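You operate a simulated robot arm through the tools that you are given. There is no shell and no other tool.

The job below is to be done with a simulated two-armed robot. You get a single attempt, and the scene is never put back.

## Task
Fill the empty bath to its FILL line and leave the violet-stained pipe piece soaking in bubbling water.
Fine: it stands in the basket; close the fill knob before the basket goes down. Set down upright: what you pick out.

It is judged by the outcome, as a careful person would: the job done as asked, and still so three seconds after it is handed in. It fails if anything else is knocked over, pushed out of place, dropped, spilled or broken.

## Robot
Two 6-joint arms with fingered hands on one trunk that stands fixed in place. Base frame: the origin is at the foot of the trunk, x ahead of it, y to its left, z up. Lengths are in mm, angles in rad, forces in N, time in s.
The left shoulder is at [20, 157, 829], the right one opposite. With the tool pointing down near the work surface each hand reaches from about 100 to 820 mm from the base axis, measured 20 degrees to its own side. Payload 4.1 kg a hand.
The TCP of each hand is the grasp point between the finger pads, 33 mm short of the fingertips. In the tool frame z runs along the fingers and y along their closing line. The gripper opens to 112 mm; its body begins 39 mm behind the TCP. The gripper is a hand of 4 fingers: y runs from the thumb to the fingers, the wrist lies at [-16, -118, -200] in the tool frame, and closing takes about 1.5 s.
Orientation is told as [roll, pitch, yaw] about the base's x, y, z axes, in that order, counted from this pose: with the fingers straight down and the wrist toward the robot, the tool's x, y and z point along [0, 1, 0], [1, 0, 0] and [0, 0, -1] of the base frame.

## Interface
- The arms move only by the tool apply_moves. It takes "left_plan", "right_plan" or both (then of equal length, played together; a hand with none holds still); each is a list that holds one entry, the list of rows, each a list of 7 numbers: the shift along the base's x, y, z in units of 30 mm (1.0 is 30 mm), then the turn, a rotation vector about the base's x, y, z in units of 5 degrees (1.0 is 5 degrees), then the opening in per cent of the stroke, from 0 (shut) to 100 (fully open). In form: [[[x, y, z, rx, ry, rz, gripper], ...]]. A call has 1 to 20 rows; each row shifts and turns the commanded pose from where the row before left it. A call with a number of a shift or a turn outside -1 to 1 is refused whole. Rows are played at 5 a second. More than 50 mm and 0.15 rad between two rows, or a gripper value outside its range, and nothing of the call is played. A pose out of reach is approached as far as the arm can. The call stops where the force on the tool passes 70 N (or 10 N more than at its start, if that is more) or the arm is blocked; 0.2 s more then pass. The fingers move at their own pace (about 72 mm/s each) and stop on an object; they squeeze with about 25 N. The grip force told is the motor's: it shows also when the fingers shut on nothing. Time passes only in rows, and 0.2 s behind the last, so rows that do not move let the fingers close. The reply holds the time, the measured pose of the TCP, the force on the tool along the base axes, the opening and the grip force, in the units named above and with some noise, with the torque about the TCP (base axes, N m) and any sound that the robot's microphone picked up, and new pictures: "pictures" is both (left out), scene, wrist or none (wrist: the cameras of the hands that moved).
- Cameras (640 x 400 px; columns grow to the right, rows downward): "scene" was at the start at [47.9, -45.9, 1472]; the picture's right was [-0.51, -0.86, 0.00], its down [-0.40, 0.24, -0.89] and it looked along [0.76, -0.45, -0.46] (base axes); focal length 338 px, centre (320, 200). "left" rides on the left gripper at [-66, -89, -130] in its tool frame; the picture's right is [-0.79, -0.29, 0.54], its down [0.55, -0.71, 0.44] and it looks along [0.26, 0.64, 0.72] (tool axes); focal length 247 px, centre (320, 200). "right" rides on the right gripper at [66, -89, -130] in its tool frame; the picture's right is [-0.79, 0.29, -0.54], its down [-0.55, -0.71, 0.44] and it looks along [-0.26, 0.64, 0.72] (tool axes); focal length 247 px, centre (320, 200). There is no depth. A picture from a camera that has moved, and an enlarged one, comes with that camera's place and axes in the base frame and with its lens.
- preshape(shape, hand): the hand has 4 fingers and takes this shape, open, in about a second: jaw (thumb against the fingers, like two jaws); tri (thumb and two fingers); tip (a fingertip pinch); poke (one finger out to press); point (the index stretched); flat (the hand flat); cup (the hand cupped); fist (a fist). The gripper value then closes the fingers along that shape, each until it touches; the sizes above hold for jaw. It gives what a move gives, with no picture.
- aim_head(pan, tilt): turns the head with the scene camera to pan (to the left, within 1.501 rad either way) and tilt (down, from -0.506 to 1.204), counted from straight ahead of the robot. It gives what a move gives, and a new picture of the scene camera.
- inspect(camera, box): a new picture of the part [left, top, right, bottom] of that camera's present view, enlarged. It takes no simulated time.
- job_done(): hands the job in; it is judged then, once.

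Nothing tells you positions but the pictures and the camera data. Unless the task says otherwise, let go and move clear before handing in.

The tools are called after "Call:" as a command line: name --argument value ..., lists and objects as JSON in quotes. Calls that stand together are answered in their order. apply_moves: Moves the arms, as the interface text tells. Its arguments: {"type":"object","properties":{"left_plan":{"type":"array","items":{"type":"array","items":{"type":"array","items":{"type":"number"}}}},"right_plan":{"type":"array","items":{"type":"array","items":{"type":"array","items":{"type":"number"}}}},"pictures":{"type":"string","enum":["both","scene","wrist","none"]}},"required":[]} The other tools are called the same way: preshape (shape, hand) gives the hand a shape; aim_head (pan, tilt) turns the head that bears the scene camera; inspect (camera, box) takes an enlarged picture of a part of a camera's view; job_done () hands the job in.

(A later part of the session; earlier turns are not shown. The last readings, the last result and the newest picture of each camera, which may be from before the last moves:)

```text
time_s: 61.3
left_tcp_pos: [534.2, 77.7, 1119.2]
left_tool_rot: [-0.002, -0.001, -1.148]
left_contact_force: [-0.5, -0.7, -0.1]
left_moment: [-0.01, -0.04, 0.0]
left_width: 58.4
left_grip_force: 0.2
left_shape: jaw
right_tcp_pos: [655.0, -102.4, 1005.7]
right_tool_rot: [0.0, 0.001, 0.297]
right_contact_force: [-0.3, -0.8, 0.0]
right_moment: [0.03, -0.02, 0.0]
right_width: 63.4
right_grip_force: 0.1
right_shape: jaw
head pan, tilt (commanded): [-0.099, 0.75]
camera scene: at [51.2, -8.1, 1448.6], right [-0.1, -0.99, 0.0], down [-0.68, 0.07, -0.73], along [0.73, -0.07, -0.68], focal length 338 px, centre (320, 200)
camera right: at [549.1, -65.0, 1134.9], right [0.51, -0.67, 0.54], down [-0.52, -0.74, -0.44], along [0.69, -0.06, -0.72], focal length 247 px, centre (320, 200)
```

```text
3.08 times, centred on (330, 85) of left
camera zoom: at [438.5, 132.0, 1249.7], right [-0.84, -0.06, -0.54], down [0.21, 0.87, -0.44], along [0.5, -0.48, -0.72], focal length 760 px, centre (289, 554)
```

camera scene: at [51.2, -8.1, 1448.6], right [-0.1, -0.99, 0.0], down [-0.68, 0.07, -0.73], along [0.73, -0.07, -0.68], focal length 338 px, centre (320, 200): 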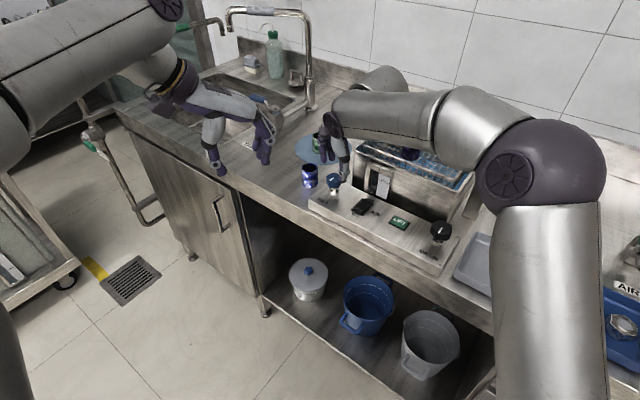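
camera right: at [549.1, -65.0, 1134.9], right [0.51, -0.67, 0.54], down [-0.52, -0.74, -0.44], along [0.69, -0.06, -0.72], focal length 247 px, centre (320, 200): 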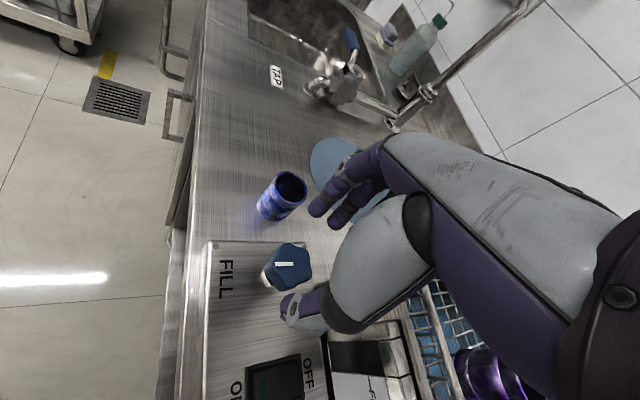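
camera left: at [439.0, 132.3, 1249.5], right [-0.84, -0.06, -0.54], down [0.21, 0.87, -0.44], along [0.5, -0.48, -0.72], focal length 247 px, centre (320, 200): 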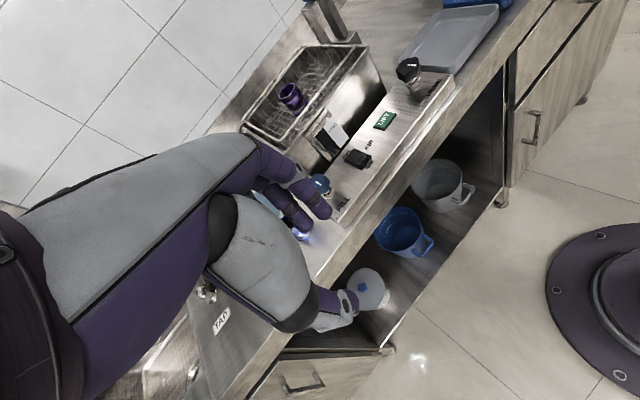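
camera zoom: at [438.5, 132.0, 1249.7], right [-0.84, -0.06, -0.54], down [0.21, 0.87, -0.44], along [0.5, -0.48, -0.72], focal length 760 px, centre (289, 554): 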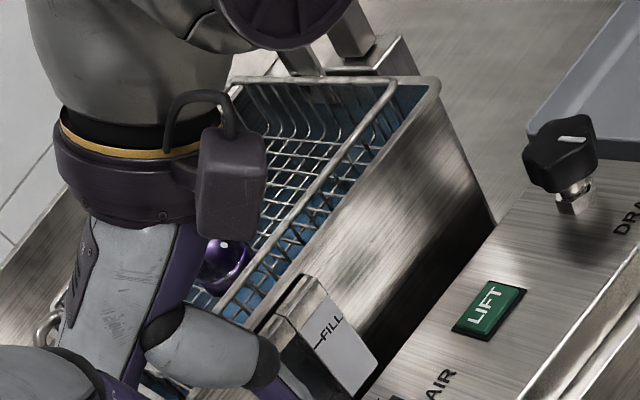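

The pointer is exactly parallel to the panel edge, so the knob is fully closed now. I'll lower onto it again, slightly higher than before, and grip.

Call:
apply_moves --right_plan '[[[-0.03, 0, -0.55, 0, 0, 0, 57], [-0.02, 0, -0.55, 0, 0, 0, 57], [0, 0, -0.5, 0, 0, 0, 57], [0, 0, 0, 0, 0, 0, 45], [0, 0, 0, 0, 0, 0, 35], [0, 0, 0, 0, 0, 0, 25], [0, 0, 0, 0, 0, 0, 15], [0, 0, 0, 0, 0, 0, 5], [0, 0, 0, 0, 0, 0, 5]]]' --pictures "wrist"

Call:
inspect --camera "scene" --box '[300, 120, 420, 220]'

Call:
inspect --camera "right" --box '[200, 120, 400, 320]'

```text
time_s: 63.3
left_tcp_pos: [534.0, 78.8, 1119.8]
left_tool_rot: [-0.005, 0.0, -1.148]
left_contact_force: [0.7, -0.2, 1.6]
left_moment: [0.0, -0.02, 0.0]
left_width: 58.6
left_grip_force: 0.0
left_shape: jaw
right_tcp_pos: [651.8, -102.2, 955.4]
right_tool_rot: [0.001, 0.004, 0.299]
right_contact_force: [-3.3, -0.8, -6.9]
right_moment: [0.0, 0.08, 0.02]
right_width: 24.4
right_grip_force: 25.6
right_shape: jaw
head pan, tilt (commanded): [-0.099, 0.75]
camera right: at [546.6, -65.3, 1085.2], right [0.51, -0.67, 0.54], down [-0.52, -0.74, -0.43], along [0.69, -0.06, -0.72], focal length 247 px, centre (320, 200)
```

right: 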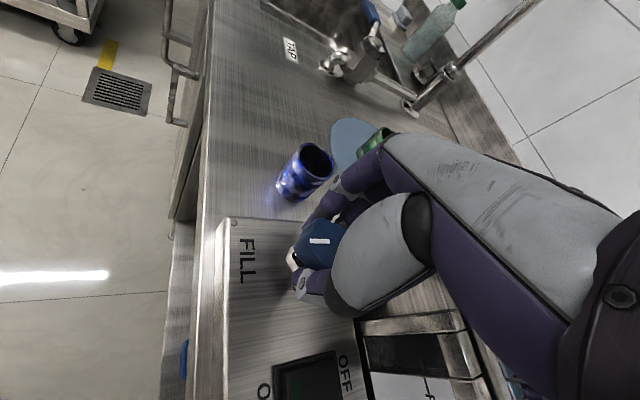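

```text
4.00 times, centred on (360, 170) of scene
camera zoom: at [51.7, -7.9, 1448.6], right [-0.1, -1.0, 0.0], down [-0.68, 0.07, -0.73], along [0.73, -0.07, -0.68], focal length 1350 px, centre (160, 320)
```

zoom: 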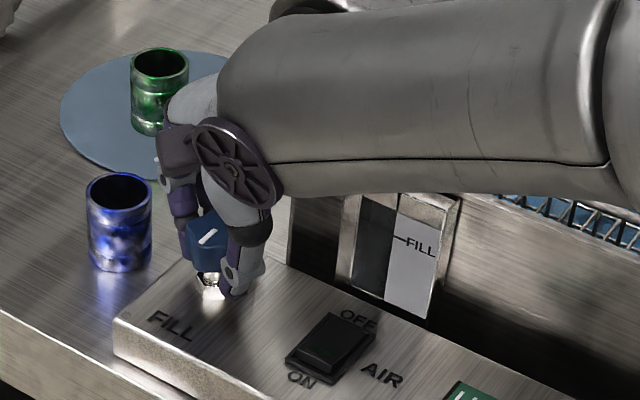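

```text
2.00 times, centred on (300, 220) of right
camera zoom: at [546.6, -65.3, 1085.2], right [0.51, -0.67, 0.54], down [-0.52, -0.74, -0.43], along [0.69, -0.06, -0.72], focal length 494 px, centre (360, 160)
```

zoom: 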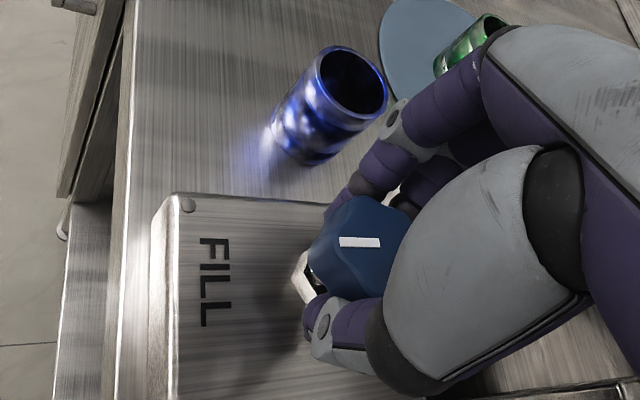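

Gripped. I'll turn counter-clockwise 45° and check the glass.

Call:
apply_moves --right_plan '[[[0, 0, 0, 0, 0, 1, 5], [0, 0, 0, 0, 0, 1, 5], [0, 0, 0, 0, 0, 1, 5], [0, 0, 0, 0, 0, 1, 5], [0, 0, 0, 0, 0, 1, 5], [0, 0, 0, 0, 0, 1, 5], [0, 0, 0, 0, 0, 1, 5], [0, 0, 0, 0, 0, 1, 5], [0, 0, 0, 0, 0, 1, 5]]]' --pictures "scene"

Call:
inspect --camera "scene" --box '[370, 160, 400, 200]'

Call:
inspect --camera "scene" --box '[310, 130, 430, 230]'

Call:
inspect --camera "left" --box '[270, 20, 390, 150]'

```text
time_s: 65.3
left_tcp_pos: [535.9, 77.4, 1119.2]
left_tool_rot: [-0.003, 0.003, -1.149]
left_contact_force: [0.2, -0.2, -0.5]
left_moment: [0.0, 0.0, 0.02]
left_width: 58.6
left_grip_force: 0.0
left_shape: jaw
right_tcp_pos: [652.0, -102.6, 957.2]
right_tool_rot: [0.002, 0.001, 1.088]
right_contact_force: [2.1, -0.3, -21.2]
right_moment: [0.05, -0.1, -0.02]
right_width: 23.5
right_grip_force: 25.2
right_shape: jaw
head pan, tilt (commanded): [-0.099, 0.75]
camera scene: at [52.3, -7.9, 1448.5], right [-0.1, -1.0, 0.0], down [-0.68, 0.07, -0.73], along [0.73, -0.07, -0.68], focal length 338 px, centre (320, 200)
```

scene: 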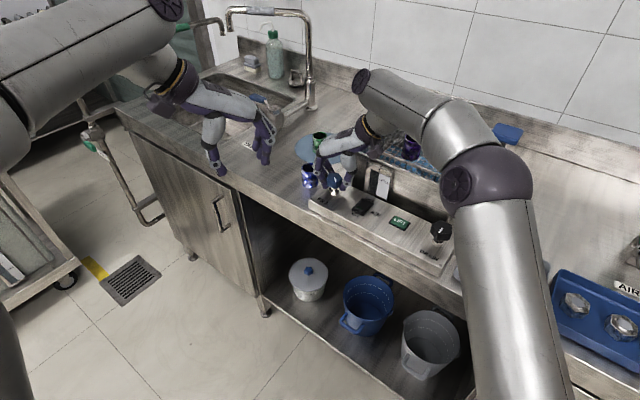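

```text
10.00 times, centred on (385, 180) of scene
camera zoom: at [52.3, -7.9, 1448.5], right [-0.1, -1.0, 0.0], down [-0.68, 0.07, -0.73], along [0.73, -0.07, -0.68], focal length 3375 px, centre (-330, 400)
```

zoom: 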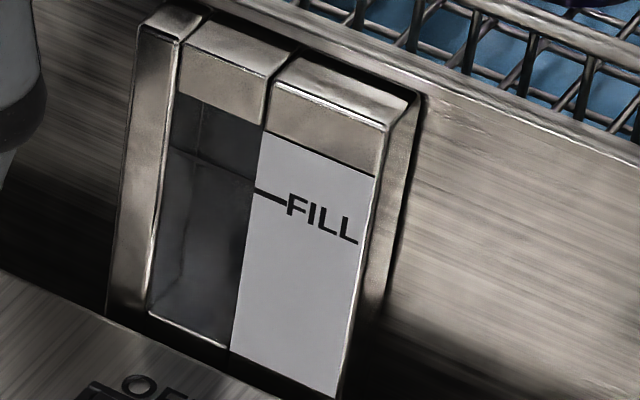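

```text
4.00 times, centred on (370, 180) of scene
camera zoom: at [52.3, -7.9, 1448.5], right [-0.1, -1.0, 0.0], down [-0.68, 0.07, -0.73], along [0.73, -0.07, -0.68], focal length 1350 px, centre (120, 280)
```

zoom: 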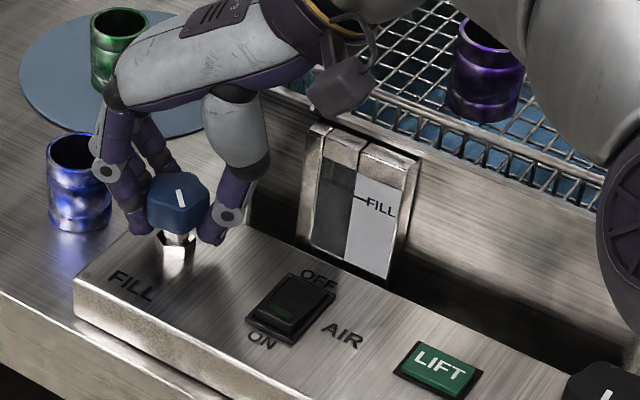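

```text
3.08 times, centred on (330, 85) of left
camera zoom: at [439.4, 132.3, 1249.3], right [-0.84, -0.06, -0.54], down [0.21, 0.87, -0.44], along [0.5, -0.48, -0.72], focal length 760 px, centre (289, 554)
```

zoom: 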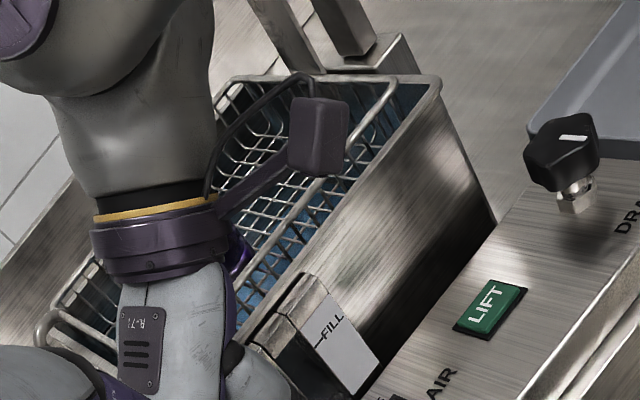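

Still no water in the tube. I'll open another 15° and wait 2 s, then compare.

Call:
apply_moves --right_plan '[[[0, 0, 0, 0, 0, 1, 5], [0, 0, 0, 0, 0, 1, 5], [0, 0, 0, 0, 0, 1, 5], [0, 0, 0, 0, 0, 0, 5], [0, 0, 0, 0, 0, 0, 5], [0, 0, 0, 0, 0, 0, 5], [0, 0, 0, 0, 0, 0, 5], [0, 0, 0, 0, 0, 0, 5], [0, 0, 0, 0, 0, 0, 5], [0, 0, 0, 0, 0, 0, 5], [0, 0, 0, 0, 0, 0, 5], [0, 0, 0, 0, 0, 0, 5]]]' --pictures "scene"

Call:
inspect --camera "scene" --box '[370, 160, 400, 200]'

Call:
inspect --camera "scene" --box '[310, 130, 430, 230]'

Call:
inspect --camera "left" --box '[320, 25, 380, 85]'

```text
time_s: 67.9
left_tcp_pos: [537.1, 77.9, 1119.1]
left_tool_rot: [-0.004, 0.003, -1.148]
left_contact_force: [-0.5, 0.4, 0.0]
left_moment: [-0.03, -0.01, 0.0]
left_width: 58.5
left_grip_force: 0.1
left_shape: jaw
right_tcp_pos: [651.7, -101.3, 956.3]
right_tool_rot: [0.003, 0.001, 1.344]
right_contact_force: [0.4, -4.6, -22.4]
right_moment: [0.0, -0.03, -0.02]
right_width: 23.1
right_grip_force: 25.4
right_shape: jaw
head pan, tilt (commanded): [-0.099, 0.75]
camera scene: at [52.3, -8.1, 1448.5], right [-0.1, -1.0, 0.0], down [-0.68, 0.07, -0.73], along [0.73, -0.07, -0.68], focal length 338 px, centre (320, 200)
```

scene: 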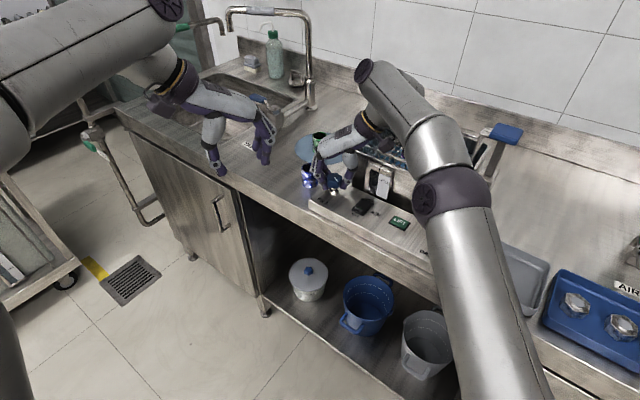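

```text
10.00 times, centred on (385, 180) of scene
camera zoom: at [52.3, -8.1, 1448.5], right [-0.1, -1.0, 0.0], down [-0.68, 0.07, -0.73], along [0.73, -0.07, -0.68], focal length 3375 px, centre (-330, 400)
```

zoom: 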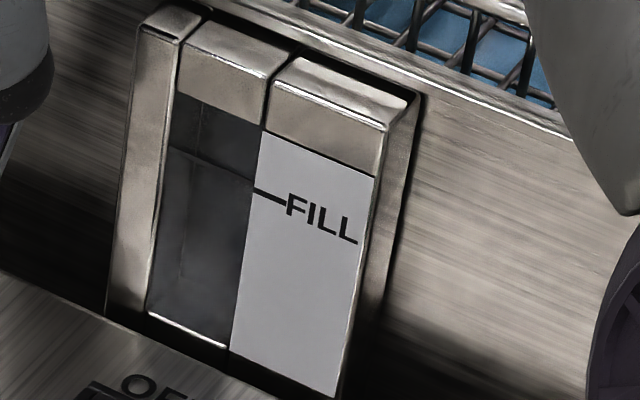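

```text
4.00 times, centred on (370, 180) of scene
camera zoom: at [52.3, -8.1, 1448.5], right [-0.1, -1.0, 0.0], down [-0.68, 0.07, -0.73], along [0.73, -0.07, -0.68], focal length 1350 px, centre (120, 280)
```

zoom: 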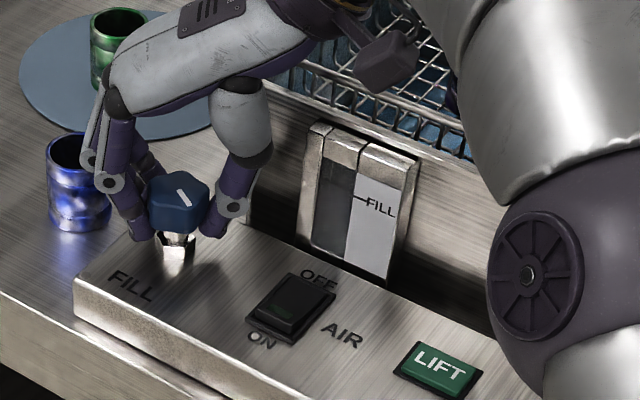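

```text
6.67 times, centred on (350, 55) of left
camera zoom: at [439.4, 132.1, 1249.3], right [-0.84, -0.06, -0.54], down [0.21, 0.87, -0.44], along [0.5, -0.48, -0.72], focal length 1646 px, centre (120, 1167)
```

zoom: 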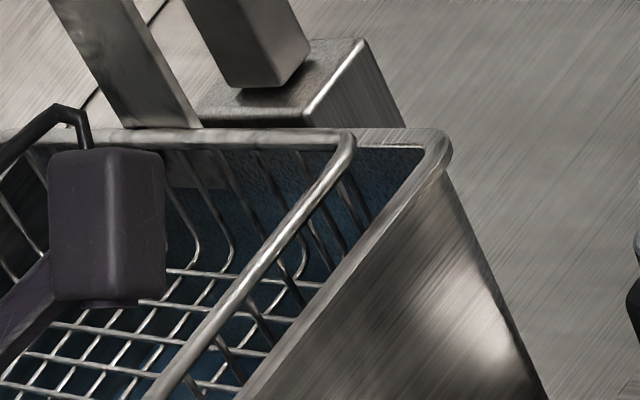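

Call:
inspect --camera "left" --box '[290, 60, 350, 120]'

Call:
inspect --camera "scene" --box '[380, 125, 430, 175]'

Call:
inspect --camera "right" --box '[340, 260, 640, 400]'

```text
6.67 times, centred on (320, 90) of left
camera zoom: at [439.4, 132.1, 1249.3], right [-0.84, -0.06, -0.54], down [0.21, 0.87, -0.44], along [0.5, -0.48, -0.72], focal length 1646 px, centre (320, 933)
```

zoom: 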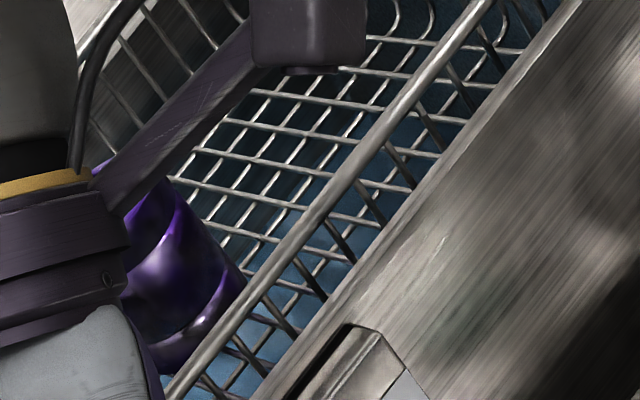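

```text
8.00 times, centred on (405, 150) of scene
camera zoom: at [52.3, -8.1, 1448.5], right [-0.1, -1.0, 0.0], down [-0.68, 0.07, -0.73], along [0.73, -0.07, -0.68], focal length 2700 px, centre (-360, 600)
```

zoom: 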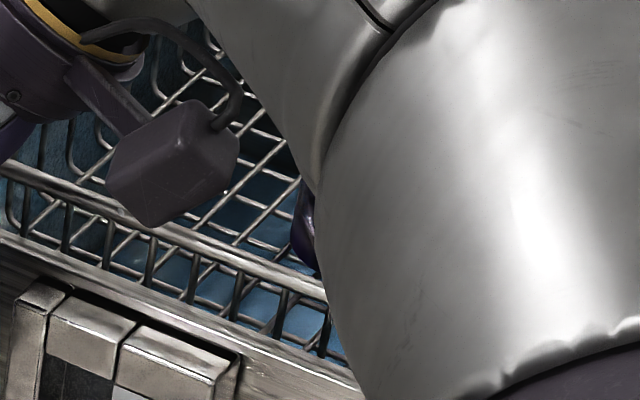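

```text
2.13 times, centred on (490, 330) of right
camera zoom: at [567.5, -173.3, 1086.1], right [0.84, 0.1, 0.54], down [0.38, -0.82, -0.44], along [0.39, 0.57, -0.72], focal length 527 px, centre (-43, -77)
```

zoom: 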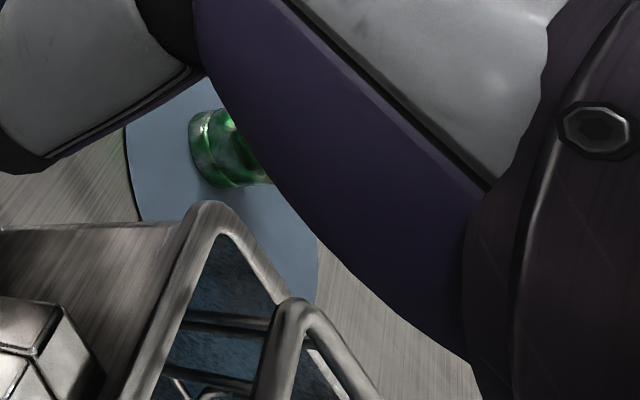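

I can't judge the flow from here, so I'll move the left hand to a spot where its camera sees the spout and the inside of the bath.

Call:
apply_moves --left_plan '[[[0.69, 0.21, -0.7, 0, 0, 0, 52], [0.69, 0.21, -0.7, 0, 0, 0, 52], [0.69, 0.21, -0.7, 0, 0, 0, 52], [0.69, 0.21, -0.7, 0, 0, 0, 52], [0.69, 0.21, -0.7, 0, 0, 0, 52]]]' --pictures "both"

Call:
inspect --camera "left" --box '[180, 0, 420, 140]'

Call:
inspect --camera "scene" --box '[370, 160, 400, 200]'

```text
time_s: 69.1
left_tcp_pos: [640.0, 110.3, 1015.6]
left_tool_rot: [-0.003, 0.0, -1.148]
left_contact_force: [-0.2, -0.2, 0.4]
left_moment: [0.02, -0.01, 0.01]
left_width: 58.6
left_grip_force: 0.1
left_shape: jaw
right_tcp_pos: [652.5, -102.0, 956.8]
right_tool_rot: [0.004, 0.003, 1.346]
right_contact_force: [1.1, -4.1, -23.6]
right_moment: [-0.04, -0.02, 0.02]
right_width: 23.2
right_grip_force: 24.5
right_shape: jaw
head pan, tilt (commanded): [-0.099, 0.75]
camera scene: at [52.1, -8.1, 1448.5], right [-0.1, -1.0, 0.0], down [-0.68, 0.07, -0.73], along [0.73, -0.07, -0.68], focal length 338 px, centre (320, 200)
camera left: at [543.9, 163.5, 1144.9], right [-0.84, -0.06, -0.54], down [0.21, 0.87, -0.44], along [0.5, -0.48, -0.72], focal length 247 px, centre (320, 200)
```

scene: 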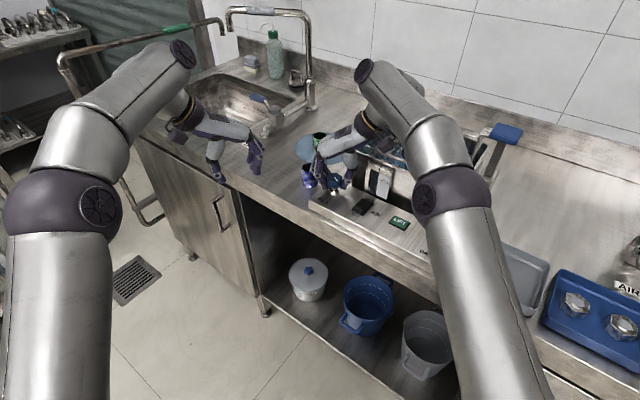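
left: 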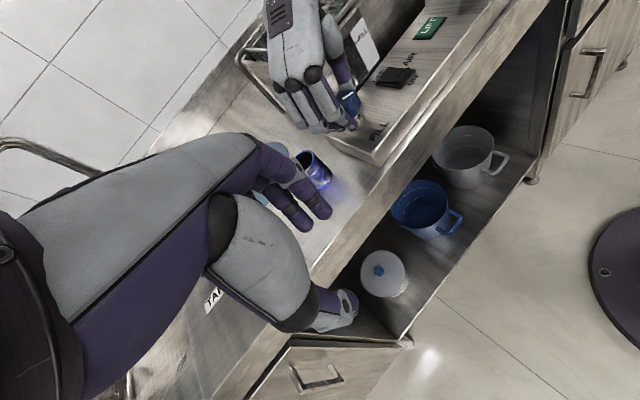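

```text
2.67 times, centred on (300, 70) of left
camera zoom: at [543.9, 163.5, 1144.9], right [-0.84, -0.06, -0.54], down [0.21, 0.87, -0.44], along [0.5, -0.48, -0.72], focal length 659 px, centre (373, 547)
```

zoom: 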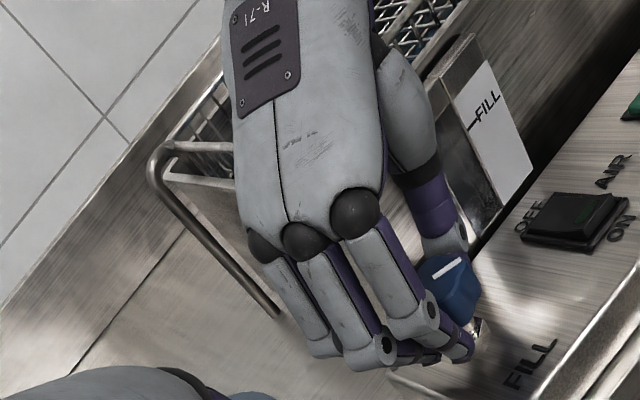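

```text
10.00 times, centred on (385, 180) of scene
camera zoom: at [52.1, -8.1, 1448.5], right [-0.1, -1.0, 0.0], down [-0.68, 0.07, -0.73], along [0.73, -0.07, -0.68], focal length 3375 px, centre (-330, 400)
```

zoom: 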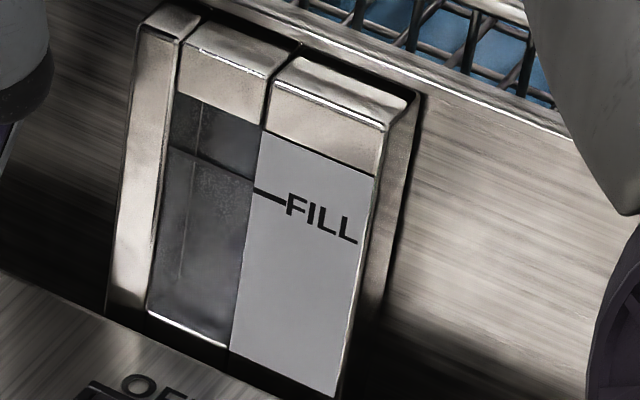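

I'll release the knob where it is, open by about 60°, and draw the right hand back briefly so the scene camera can see the bath.

Call:
apply_moves --right_plan '[[[0, 0, 0, 0, 0, 0, 40], [0, 0, 0, 0, 0, 0, 57], [0, 0, 0.3, 0, 0, 0, 57], [0, 0, 0.8, 0, 0, 0, 57], [-0.2, -0.2, 0.9, 0, 0, 0, 57], [-0.9, -0.8, 0.5, 0, 0, -0.5, 57], [-0.9, -0.9, 0.5, 0, 0, -1, 57], [-0.9, -0.9, 0.5, 0, 0, -1, 57], [-0.9, -0.9, 0.5, 0, 0, -1, 57]]]' --pictures "both"

Call:
inspect --camera "scene" --box '[310, 100, 510, 230]'

Call:
inspect --camera "left" --box '[200, 0, 420, 140]'

```text
time_s: 71.1
left_tcp_pos: [639.9, 109.2, 1013.8]
left_tool_rot: [-0.004, 0.001, -1.148]
left_contact_force: [0.8, 0.6, 0.1]
left_moment: [-0.02, 0.03, -0.04]
left_width: 58.4
left_grip_force: 0.0
left_shape: jaw
right_tcp_pos: [532.8, -215.5, 1075.3]
right_tool_rot: [0.001, 0.002, 1.039]
right_contact_force: [-0.4, 0.8, 0.3]
right_moment: [-0.03, 0.01, 0.0]
right_width: 63.8
right_grip_force: 0.1
right_shape: jaw
right hand out of reach, approached as far as the arm can: row 5, 6
head pan, tilt (commanded): [-0.099, 0.75]
camera scene: at [52.2, -7.6, 1448.5], right [-0.1, -1.0, 0.0], down [-0.68, 0.07, -0.73], along [0.73, -0.07, -0.68], focal length 338 px, centre (320, 200)
camera right: at [431.5, -257.5, 1204.4], right [0.83, -0.15, 0.54], down [0.12, -0.89, -0.44], along [0.55, 0.42, -0.72], focal length 247 px, centre (320, 200)
```

scene: 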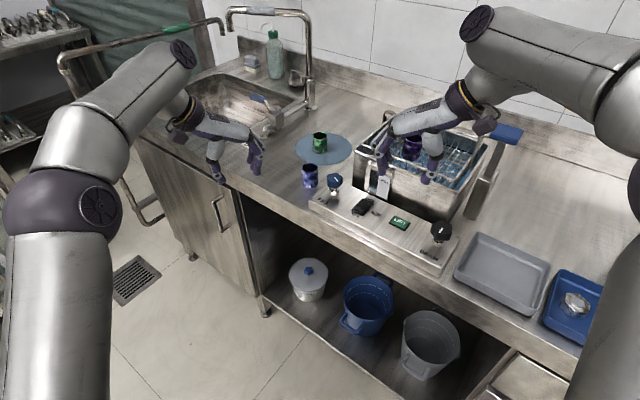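
right: 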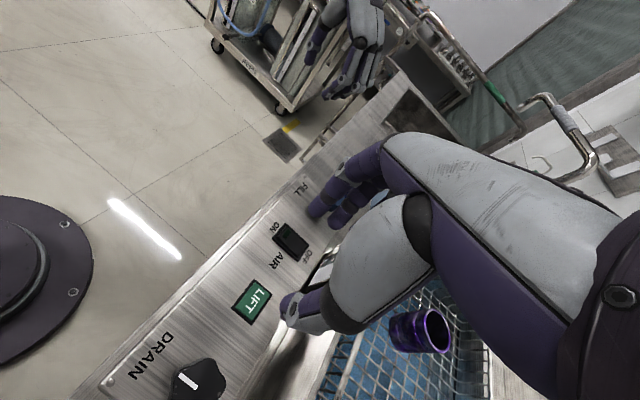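

```text
3.08 times, centred on (410, 165) of scene
camera zoom: at [52.2, -7.6, 1448.5], right [-0.1, -1.0, 0.0], down [-0.68, 0.07, -0.73], along [0.73, -0.07, -0.68], focal length 1038 px, centre (43, 308)
```

zoom: 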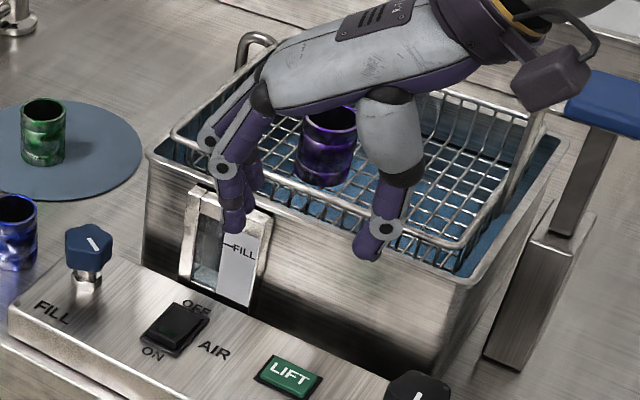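

```text
2.86 times, centred on (310, 70) of left
camera zoom: at [543.8, 163.8, 1144.8], right [-0.84, -0.06, -0.54], down [0.21, 0.87, -0.44], along [0.5, -0.48, -0.72], focal length 706 px, centre (349, 571)
```

zoom: 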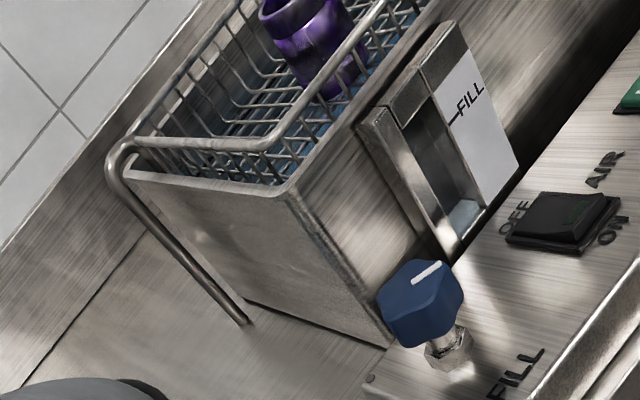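

Now the glass shows light-blue water at its bottom, so the tube does indicate the level. I'll zoom in to measure it.

Call:
inspect --camera "left" --box '[325, 10, 385, 90]'

Call:
inspect --camera "scene" --box '[365, 155, 400, 205]'

```text
5.00 times, centred on (355, 50) of left
camera zoom: at [543.8, 163.8, 1144.8], right [-0.84, -0.06, -0.54], down [0.21, 0.87, -0.44], along [0.5, -0.48, -0.72], focal length 1235 px, centre (145, 950)
```

zoom: 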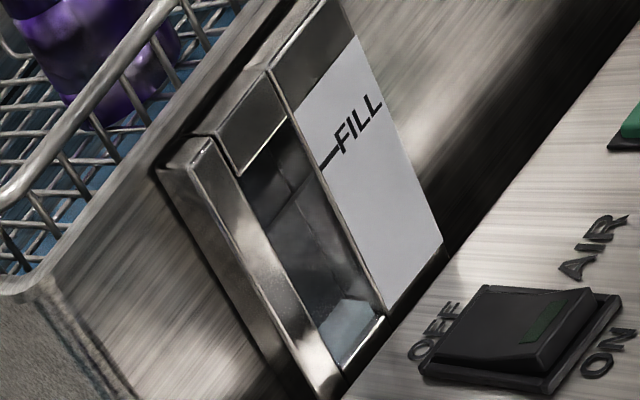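

```text
8.00 times, centred on (382, 180) of scene
camera zoom: at [52.2, -7.6, 1448.5], right [-0.1, -1.0, 0.0], down [-0.68, 0.07, -0.73], along [0.73, -0.07, -0.68], focal length 2700 px, centre (-180, 360)
```

zoom: 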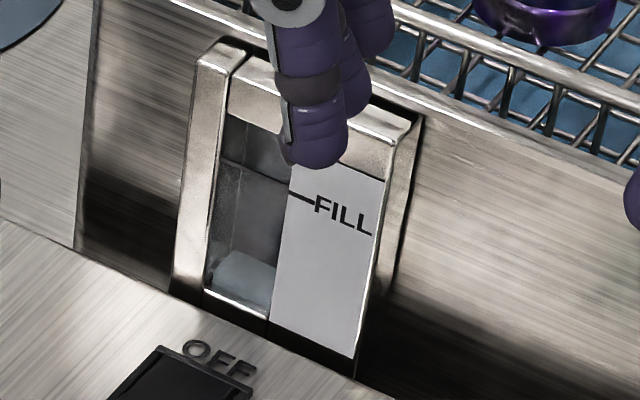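

The tube is about a third of the way to the FILL line and rising. I'll return now, grip and turn most of the way closed, leaving a slow flow to finish accurately.

Call:
apply_moves --right_plan '[[[0.95, 0.95, -0.9, 0, 0, 0.9, 57], [1.0, 0.95, -0.9, 0, 0, 0.9, 57], [1.0, 0.95, -0.7, 0, 0, 0, 57], [1.0, 0.93, -0.3, 0, 0, 0, 57], [0.04, 0, -0.6, 0, 0, 0, 57], [0, 0, -0.55, 0, 0, 0, 57], [0, 0, 0, 0, 0, 0, 25], [0, 0, 0, 0, 0, 0, 5], [0, 0, 0, 0, 0, 0, 5], [0, 0, 0, 0, 0, 0, 5]]]' --pictures "scene"

Call:
inspect --camera "scene" --box '[365, 155, 400, 205]'

Call:
inspect --camera "scene" --box '[300, 140, 400, 220]'

```text
time_s: 73.3
left_tcp_pos: [639.4, 109.0, 1013.9]
left_tool_rot: [-0.002, 0.002, -1.151]
left_contact_force: [-0.6, -1.0, 0.2]
left_moment: [-0.01, 0.0, -0.02]
left_width: 58.4
left_grip_force: 0.1
left_shape: jaw
right_tcp_pos: [652.3, -100.9, 954.7]
right_tool_rot: [0.002, 0.003, 1.198]
right_contact_force: [-1.8, -5.5, -8.9]
right_moment: [-0.05, 0.0, 0.06]
right_width: 24.3
right_grip_force: 25.2
right_shape: jaw
head pan, tilt (commanded): [-0.099, 0.75]
camera scene: at [51.8, -8.1, 1448.5], right [-0.1, -0.99, 0.0], down [-0.68, 0.07, -0.73], along [0.73, -0.07, -0.68], focal length 338 px, centre (320, 200)
```

scene: 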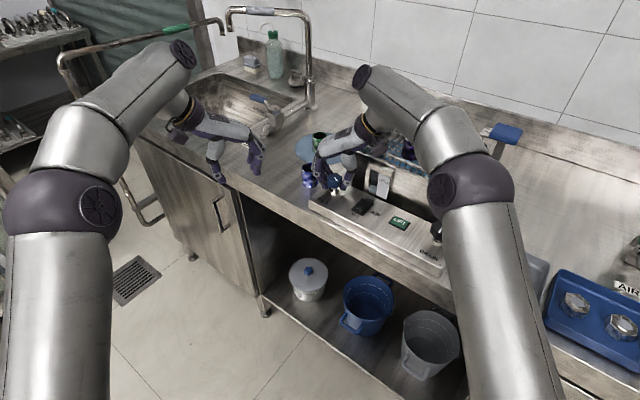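

```text
8.00 times, centred on (382, 180) of scene
camera zoom: at [51.8, -8.1, 1448.5], right [-0.1, -0.99, 0.0], down [-0.68, 0.07, -0.73], along [0.73, -0.07, -0.68], focal length 2700 px, centre (-180, 360)
```

zoom: 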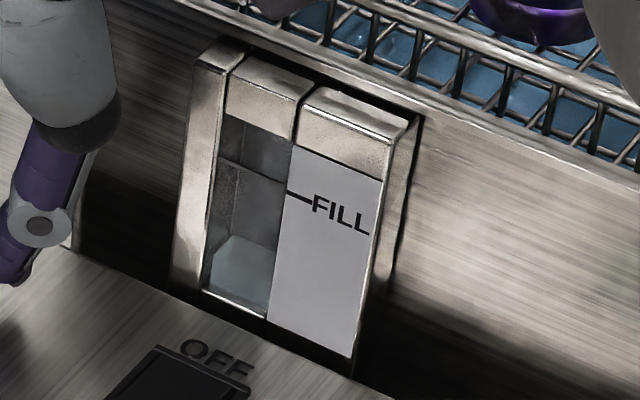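

```text
5.00 times, centred on (350, 180) of scene
camera zoom: at [51.8, -8.1, 1448.5], right [-0.1, -0.99, 0.0], down [-0.68, 0.07, -0.73], along [0.73, -0.07, -0.68], focal length 1688 px, centre (170, 300)
```

zoom: 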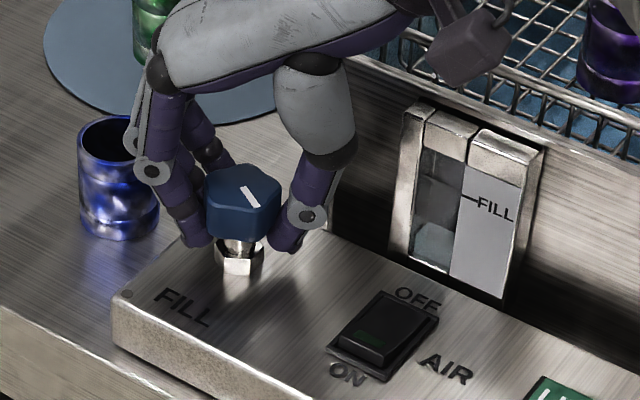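

Gripped, and the level is rising at about 3 mm/s. I'll zoom in on the tube for a precise reading.

Call:
inspect --camera "scene" --box '[370, 168, 394, 198]'

Call:
inspect --camera "left" --box '[325, 10, 385, 90]'

```text
13.33 times, centred on (382, 183) of scene
camera zoom: at [51.8, -8.1, 1448.5], right [-0.1, -0.99, 0.0], down [-0.68, 0.07, -0.73], along [0.73, -0.07, -0.68], focal length 4500 px, centre (-507, 427)
```

zoom: 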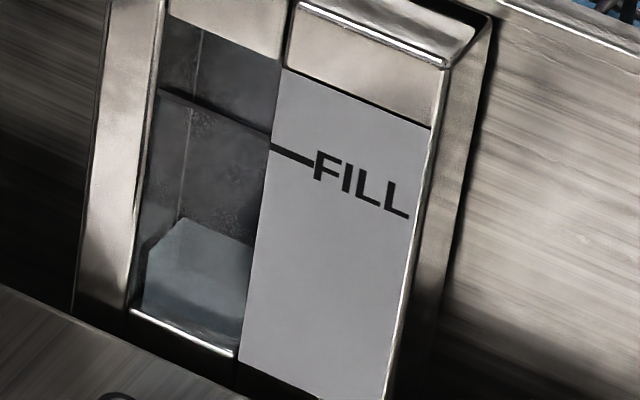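

```text
5.00 times, centred on (355, 50) of left
camera zoom: at [543.5, 163.1, 1145.0], right [-0.84, -0.06, -0.54], down [0.21, 0.87, -0.44], along [0.5, -0.48, -0.72], focal length 1235 px, centre (145, 950)
```

zoom: 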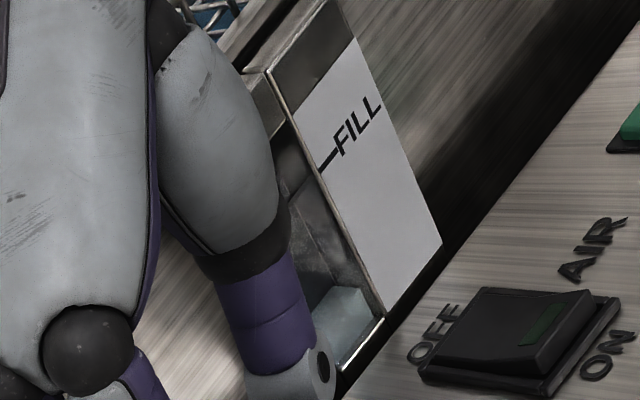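

By geometry the water's front edge in the glass is at z ≈ 925 and the FILL line is at ≈ 966, so about 40 mm remain at roughly 2.7 mm/s. I'll hold the knob and wait.

Call:
apply_moves --right_plan '[[[0, 0, 0, 0, 0, 0, 5], [0, 0, 0, 0, 0, 0, 5], [0, 0, 0, 0, 0, 0, 5], [0, 0, 0, 0, 0, 0, 5], [0, 0, 0, 0, 0, 0, 5], [0, 0, 0, 0, 0, 0, 5], [0, 0, 0, 0, 0, 0, 5], [0, 0, 0, 0, 0, 0, 5], [0, 0, 0, 0, 0, 0, 5], [0, 0, 0, 0, 0, 0, 5], [0, 0, 0, 0, 0, 0, 5], [0, 0, 0, 0, 0, 0, 5], [0, 0, 0, 0, 0, 0, 5], [0, 0, 0, 0, 0, 0, 5]]]' --pictures "none"

Call:
inspect --camera "scene" --box '[370, 168, 394, 198]'

```text
time_s: 76.3
left_tcp_pos: [640.0, 109.1, 1014.6]
left_tool_rot: [-0.004, 0.001, -1.15]
left_contact_force: [-0.1, 0.4, 0.8]
left_moment: [-0.01, -0.01, -0.02]
left_width: 58.7
left_grip_force: 0.0
left_shape: jaw
right_tcp_pos: [653.4, -101.8, 956.0]
right_tool_rot: [0.003, 0.001, 1.197]
right_contact_force: [-3.6, -9.3, -19.4]
right_moment: [-0.1, 0.05, 0.01]
right_width: 24.0
right_grip_force: 25.4
right_shape: jaw
head pan, tilt (commanded): [-0.099, 0.75]
```

```text
13.33 times, centred on (382, 183) of scene
camera zoom: at [52.0, -8.3, 1448.5], right [-0.1, -0.99, 0.0], down [-0.68, 0.07, -0.73], along [0.73, -0.07, -0.68], focal length 4500 px, centre (-507, 427)
```

zoom: 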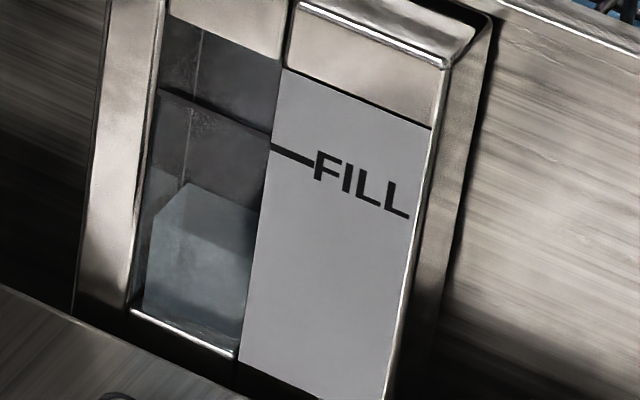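

The level rose 37 px, about 8.4 mm, in 3 s, so roughly 26 mm remain. I'll wait 4 s more and re-measure.

Call:
apply_moves --right_plan '[[[0, 0, 0, 0, 0, 0, 5], [0, 0, 0, 0, 0, 0, 5], [0, 0, 0, 0, 0, 0, 5], [0, 0, 0, 0, 0, 0, 5], [0, 0, 0, 0, 0, 0, 5], [0, 0, 0, 0, 0, 0, 5], [0, 0, 0, 0, 0, 0, 5], [0, 0, 0, 0, 0, 0, 5], [0, 0, 0, 0, 0, 0, 5], [0, 0, 0, 0, 0, 0, 5], [0, 0, 0, 0, 0, 0, 5], [0, 0, 0, 0, 0, 0, 5], [0, 0, 0, 0, 0, 0, 5], [0, 0, 0, 0, 0, 0, 5], [0, 0, 0, 0, 0, 0, 5], [0, 0, 0, 0, 0, 0, 5], [0, 0, 0, 0, 0, 0, 5], [0, 0, 0, 0, 0, 0, 5], [0, 0, 0, 0, 0, 0, 5]]]' --pictures "none"

Call:
inspect --camera "scene" --box '[370, 168, 394, 198]'

```text
time_s: 80.3
left_tcp_pos: [639.8, 108.4, 1015.3]
left_tool_rot: [-0.002, -0.001, -1.149]
left_contact_force: [0.7, 0.3, -0.8]
left_moment: [0.02, 0.01, 0.0]
left_width: 58.4
left_grip_force: 0.0
left_shape: jaw
right_tcp_pos: [653.2, -101.8, 956.1]
right_tool_rot: [0.001, 0.002, 1.198]
right_contact_force: [-4.1, -9.6, -20.3]
right_moment: [-0.15, 0.07, 0.04]
right_width: 23.8
right_grip_force: 24.7
right_shape: jaw
head pan, tilt (commanded): [-0.099, 0.75]
```

```text
13.33 times, centred on (382, 183) of scene
camera zoom: at [52.1, -8.3, 1448.5], right [-0.1, -0.99, 0.0], down [-0.68, 0.07, -0.73], along [0.73, -0.07, -0.68], focal length 4500 px, centre (-507, 427)
```

zoom: 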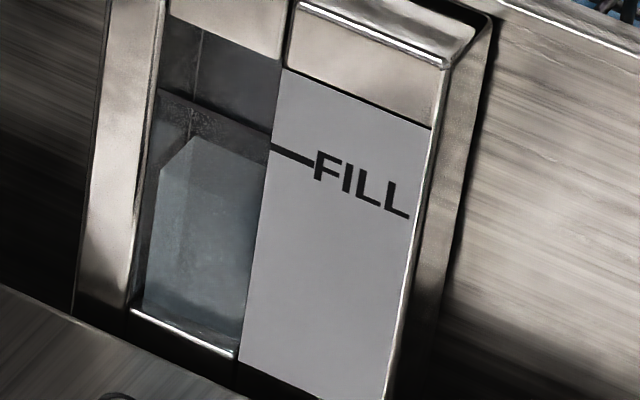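

About 20 mm remain at 2.8 mm/s, or roughly 7 s. I'll wait 4 s more and re-measure.

Call:
apply_moves --right_plan '[[[0, 0, 0, 0, 0, 0, 5], [0, 0, 0, 0, 0, 0, 5], [0, 0, 0, 0, 0, 0, 5], [0, 0, 0, 0, 0, 0, 5], [0, 0, 0, 0, 0, 0, 5], [0, 0, 0, 0, 0, 0, 5], [0, 0, 0, 0, 0, 0, 5], [0, 0, 0, 0, 0, 0, 5], [0, 0, 0, 0, 0, 0, 5], [0, 0, 0, 0, 0, 0, 5], [0, 0, 0, 0, 0, 0, 5], [0, 0, 0, 0, 0, 0, 5], [0, 0, 0, 0, 0, 0, 5], [0, 0, 0, 0, 0, 0, 5], [0, 0, 0, 0, 0, 0, 5], [0, 0, 0, 0, 0, 0, 5], [0, 0, 0, 0, 0, 0, 5], [0, 0, 0, 0, 0, 0, 5]]]' --pictures "none"

Call:
inspect --camera "scene" --box '[370, 168, 394, 198]'

Call:
inspect --camera "scene" --box '[310, 110, 430, 210]'

```text
time_s: 84.1
left_tcp_pos: [639.8, 109.0, 1014.5]
left_tool_rot: [-0.003, 0.004, -1.147]
left_contact_force: [0.5, -0.4, -0.4]
left_moment: [-0.01, 0.02, 0.03]
left_width: 58.5
left_grip_force: 0.0
left_shape: jaw
right_tcp_pos: [652.6, -100.4, 955.9]
right_tool_rot: [0.002, 0.002, 1.199]
right_contact_force: [-4.7, -8.9, -19.6]
right_moment: [-0.13, 0.03, 0.04]
right_width: 23.7
right_grip_force: 25.1
right_shape: jaw
head pan, tilt (commanded): [-0.099, 0.75]
```

```text
13.33 times, centred on (382, 183) of scene
camera zoom: at [52.1, -8.3, 1448.5], right [-0.1, -0.99, 0.0], down [-0.68, 0.07, -0.73], along [0.73, -0.07, -0.68], focal length 4500 px, centre (-507, 427)
```

zoom: 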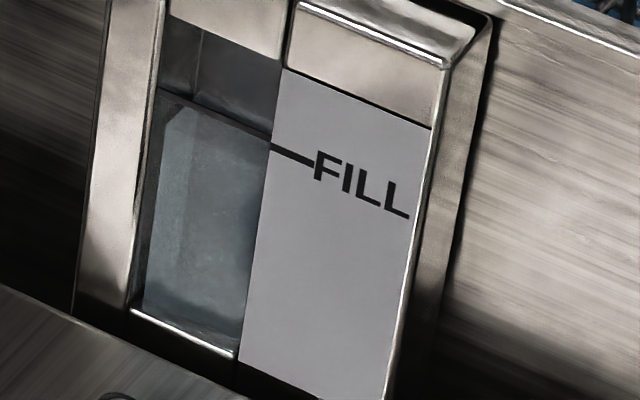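

```text
4.00 times, centred on (370, 160) of scene
camera zoom: at [52.1, -8.3, 1448.5], right [-0.1, -0.99, 0.0], down [-0.68, 0.07, -0.73], along [0.73, -0.07, -0.68], focal length 1350 px, centre (120, 360)
```

zoom: 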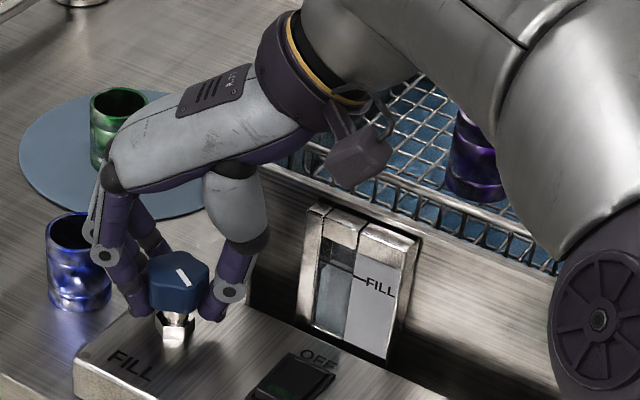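

Call:
inspect --camera "scene" --box '[374, 170, 386, 184]'

Call:
inspect --camera "left" --box '[335, 20, 375, 80]'

```text
16.00 times, centred on (380, 177) of scene
camera zoom: at [52.1, -8.3, 1448.5], right [-0.1, -0.99, 0.0], down [-0.68, 0.07, -0.73], along [0.73, -0.07, -0.68], focal length 5400 px, centre (-640, 568)
```

zoom: 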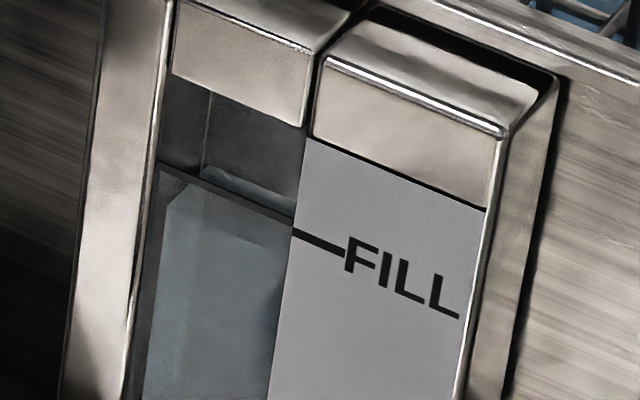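

```text
6.67 times, centred on (355, 50) of left
camera zoom: at [543.6, 163.1, 1145.0], right [-0.84, -0.06, -0.54], down [0.21, 0.87, -0.44], along [0.5, -0.48, -0.72], focal length 1646 px, centre (87, 1200)
```

zoom: 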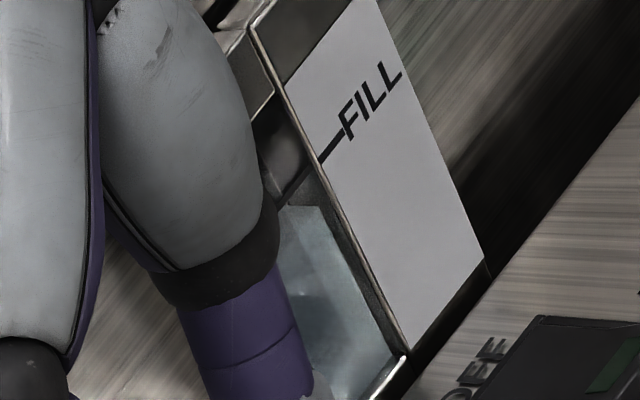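

The dark bar is the FILL line on the glass, and the water's front edge is about 10 mm below it. I'll wait 1.8 s more and look before turning the knob shut.

Call:
apply_moves --right_plan '[[[0, 0, 0, 0, 0, 0, 5], [0, 0, 0, 0, 0, 0, 5], [0, 0, 0, 0, 0, 0, 5], [0, 0, 0, 0, 0, 0, 5], [0, 0, 0, 0, 0, 0, 5], [0, 0, 0, 0, 0, 0, 5], [0, 0, 0, 0, 0, 0, 5]]]' --pictures "none"

Call:
inspect --camera "scene" --box '[374, 170, 386, 184]'

Call:
inspect --camera "left" --box '[335, 20, 375, 80]'

```text
time_s: 85.7
left_tcp_pos: [639.0, 108.1, 1015.0]
left_tool_rot: [-0.003, 0.003, -1.15]
left_contact_force: [0.1, 0.6, -0.5]
left_moment: [-0.02, 0.02, 0.02]
left_width: 58.7
left_grip_force: 0.2
left_shape: jaw
right_tcp_pos: [653.7, -101.1, 955.0]
right_tool_rot: [0.002, 0.002, 1.196]
right_contact_force: [-4.3, -8.8, -20.4]
right_moment: [-0.13, 0.06, 0.05]
right_width: 23.6
right_grip_force: 25.1
right_shape: jaw
head pan, tilt (commanded): [-0.099, 0.75]
```

```text
16.00 times, centred on (380, 177) of scene
camera zoom: at [52.1, -8.3, 1448.5], right [-0.1, -0.99, 0.0], down [-0.68, 0.07, -0.73], along [0.73, -0.07, -0.68], focal length 5400 px, centre (-640, 568)
```

zoom: 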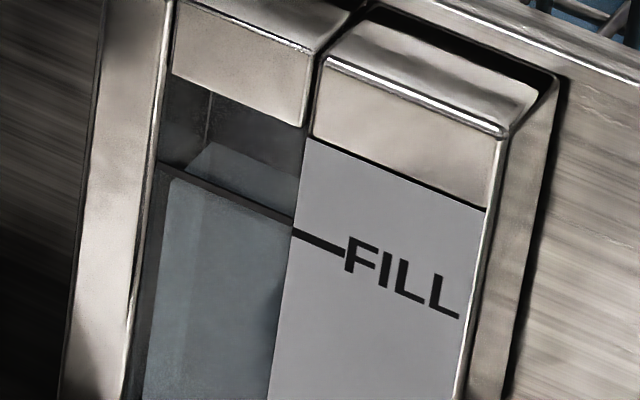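

```text
6.67 times, centred on (355, 50) of left
camera zoom: at [543.6, 163.1, 1145.0], right [-0.84, -0.06, -0.54], down [0.21, 0.87, -0.44], along [0.5, -0.48, -0.72], focal length 1646 px, centre (87, 1200)
```

zoom: 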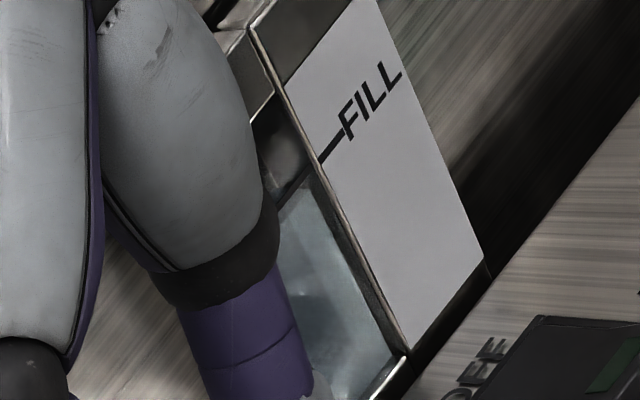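

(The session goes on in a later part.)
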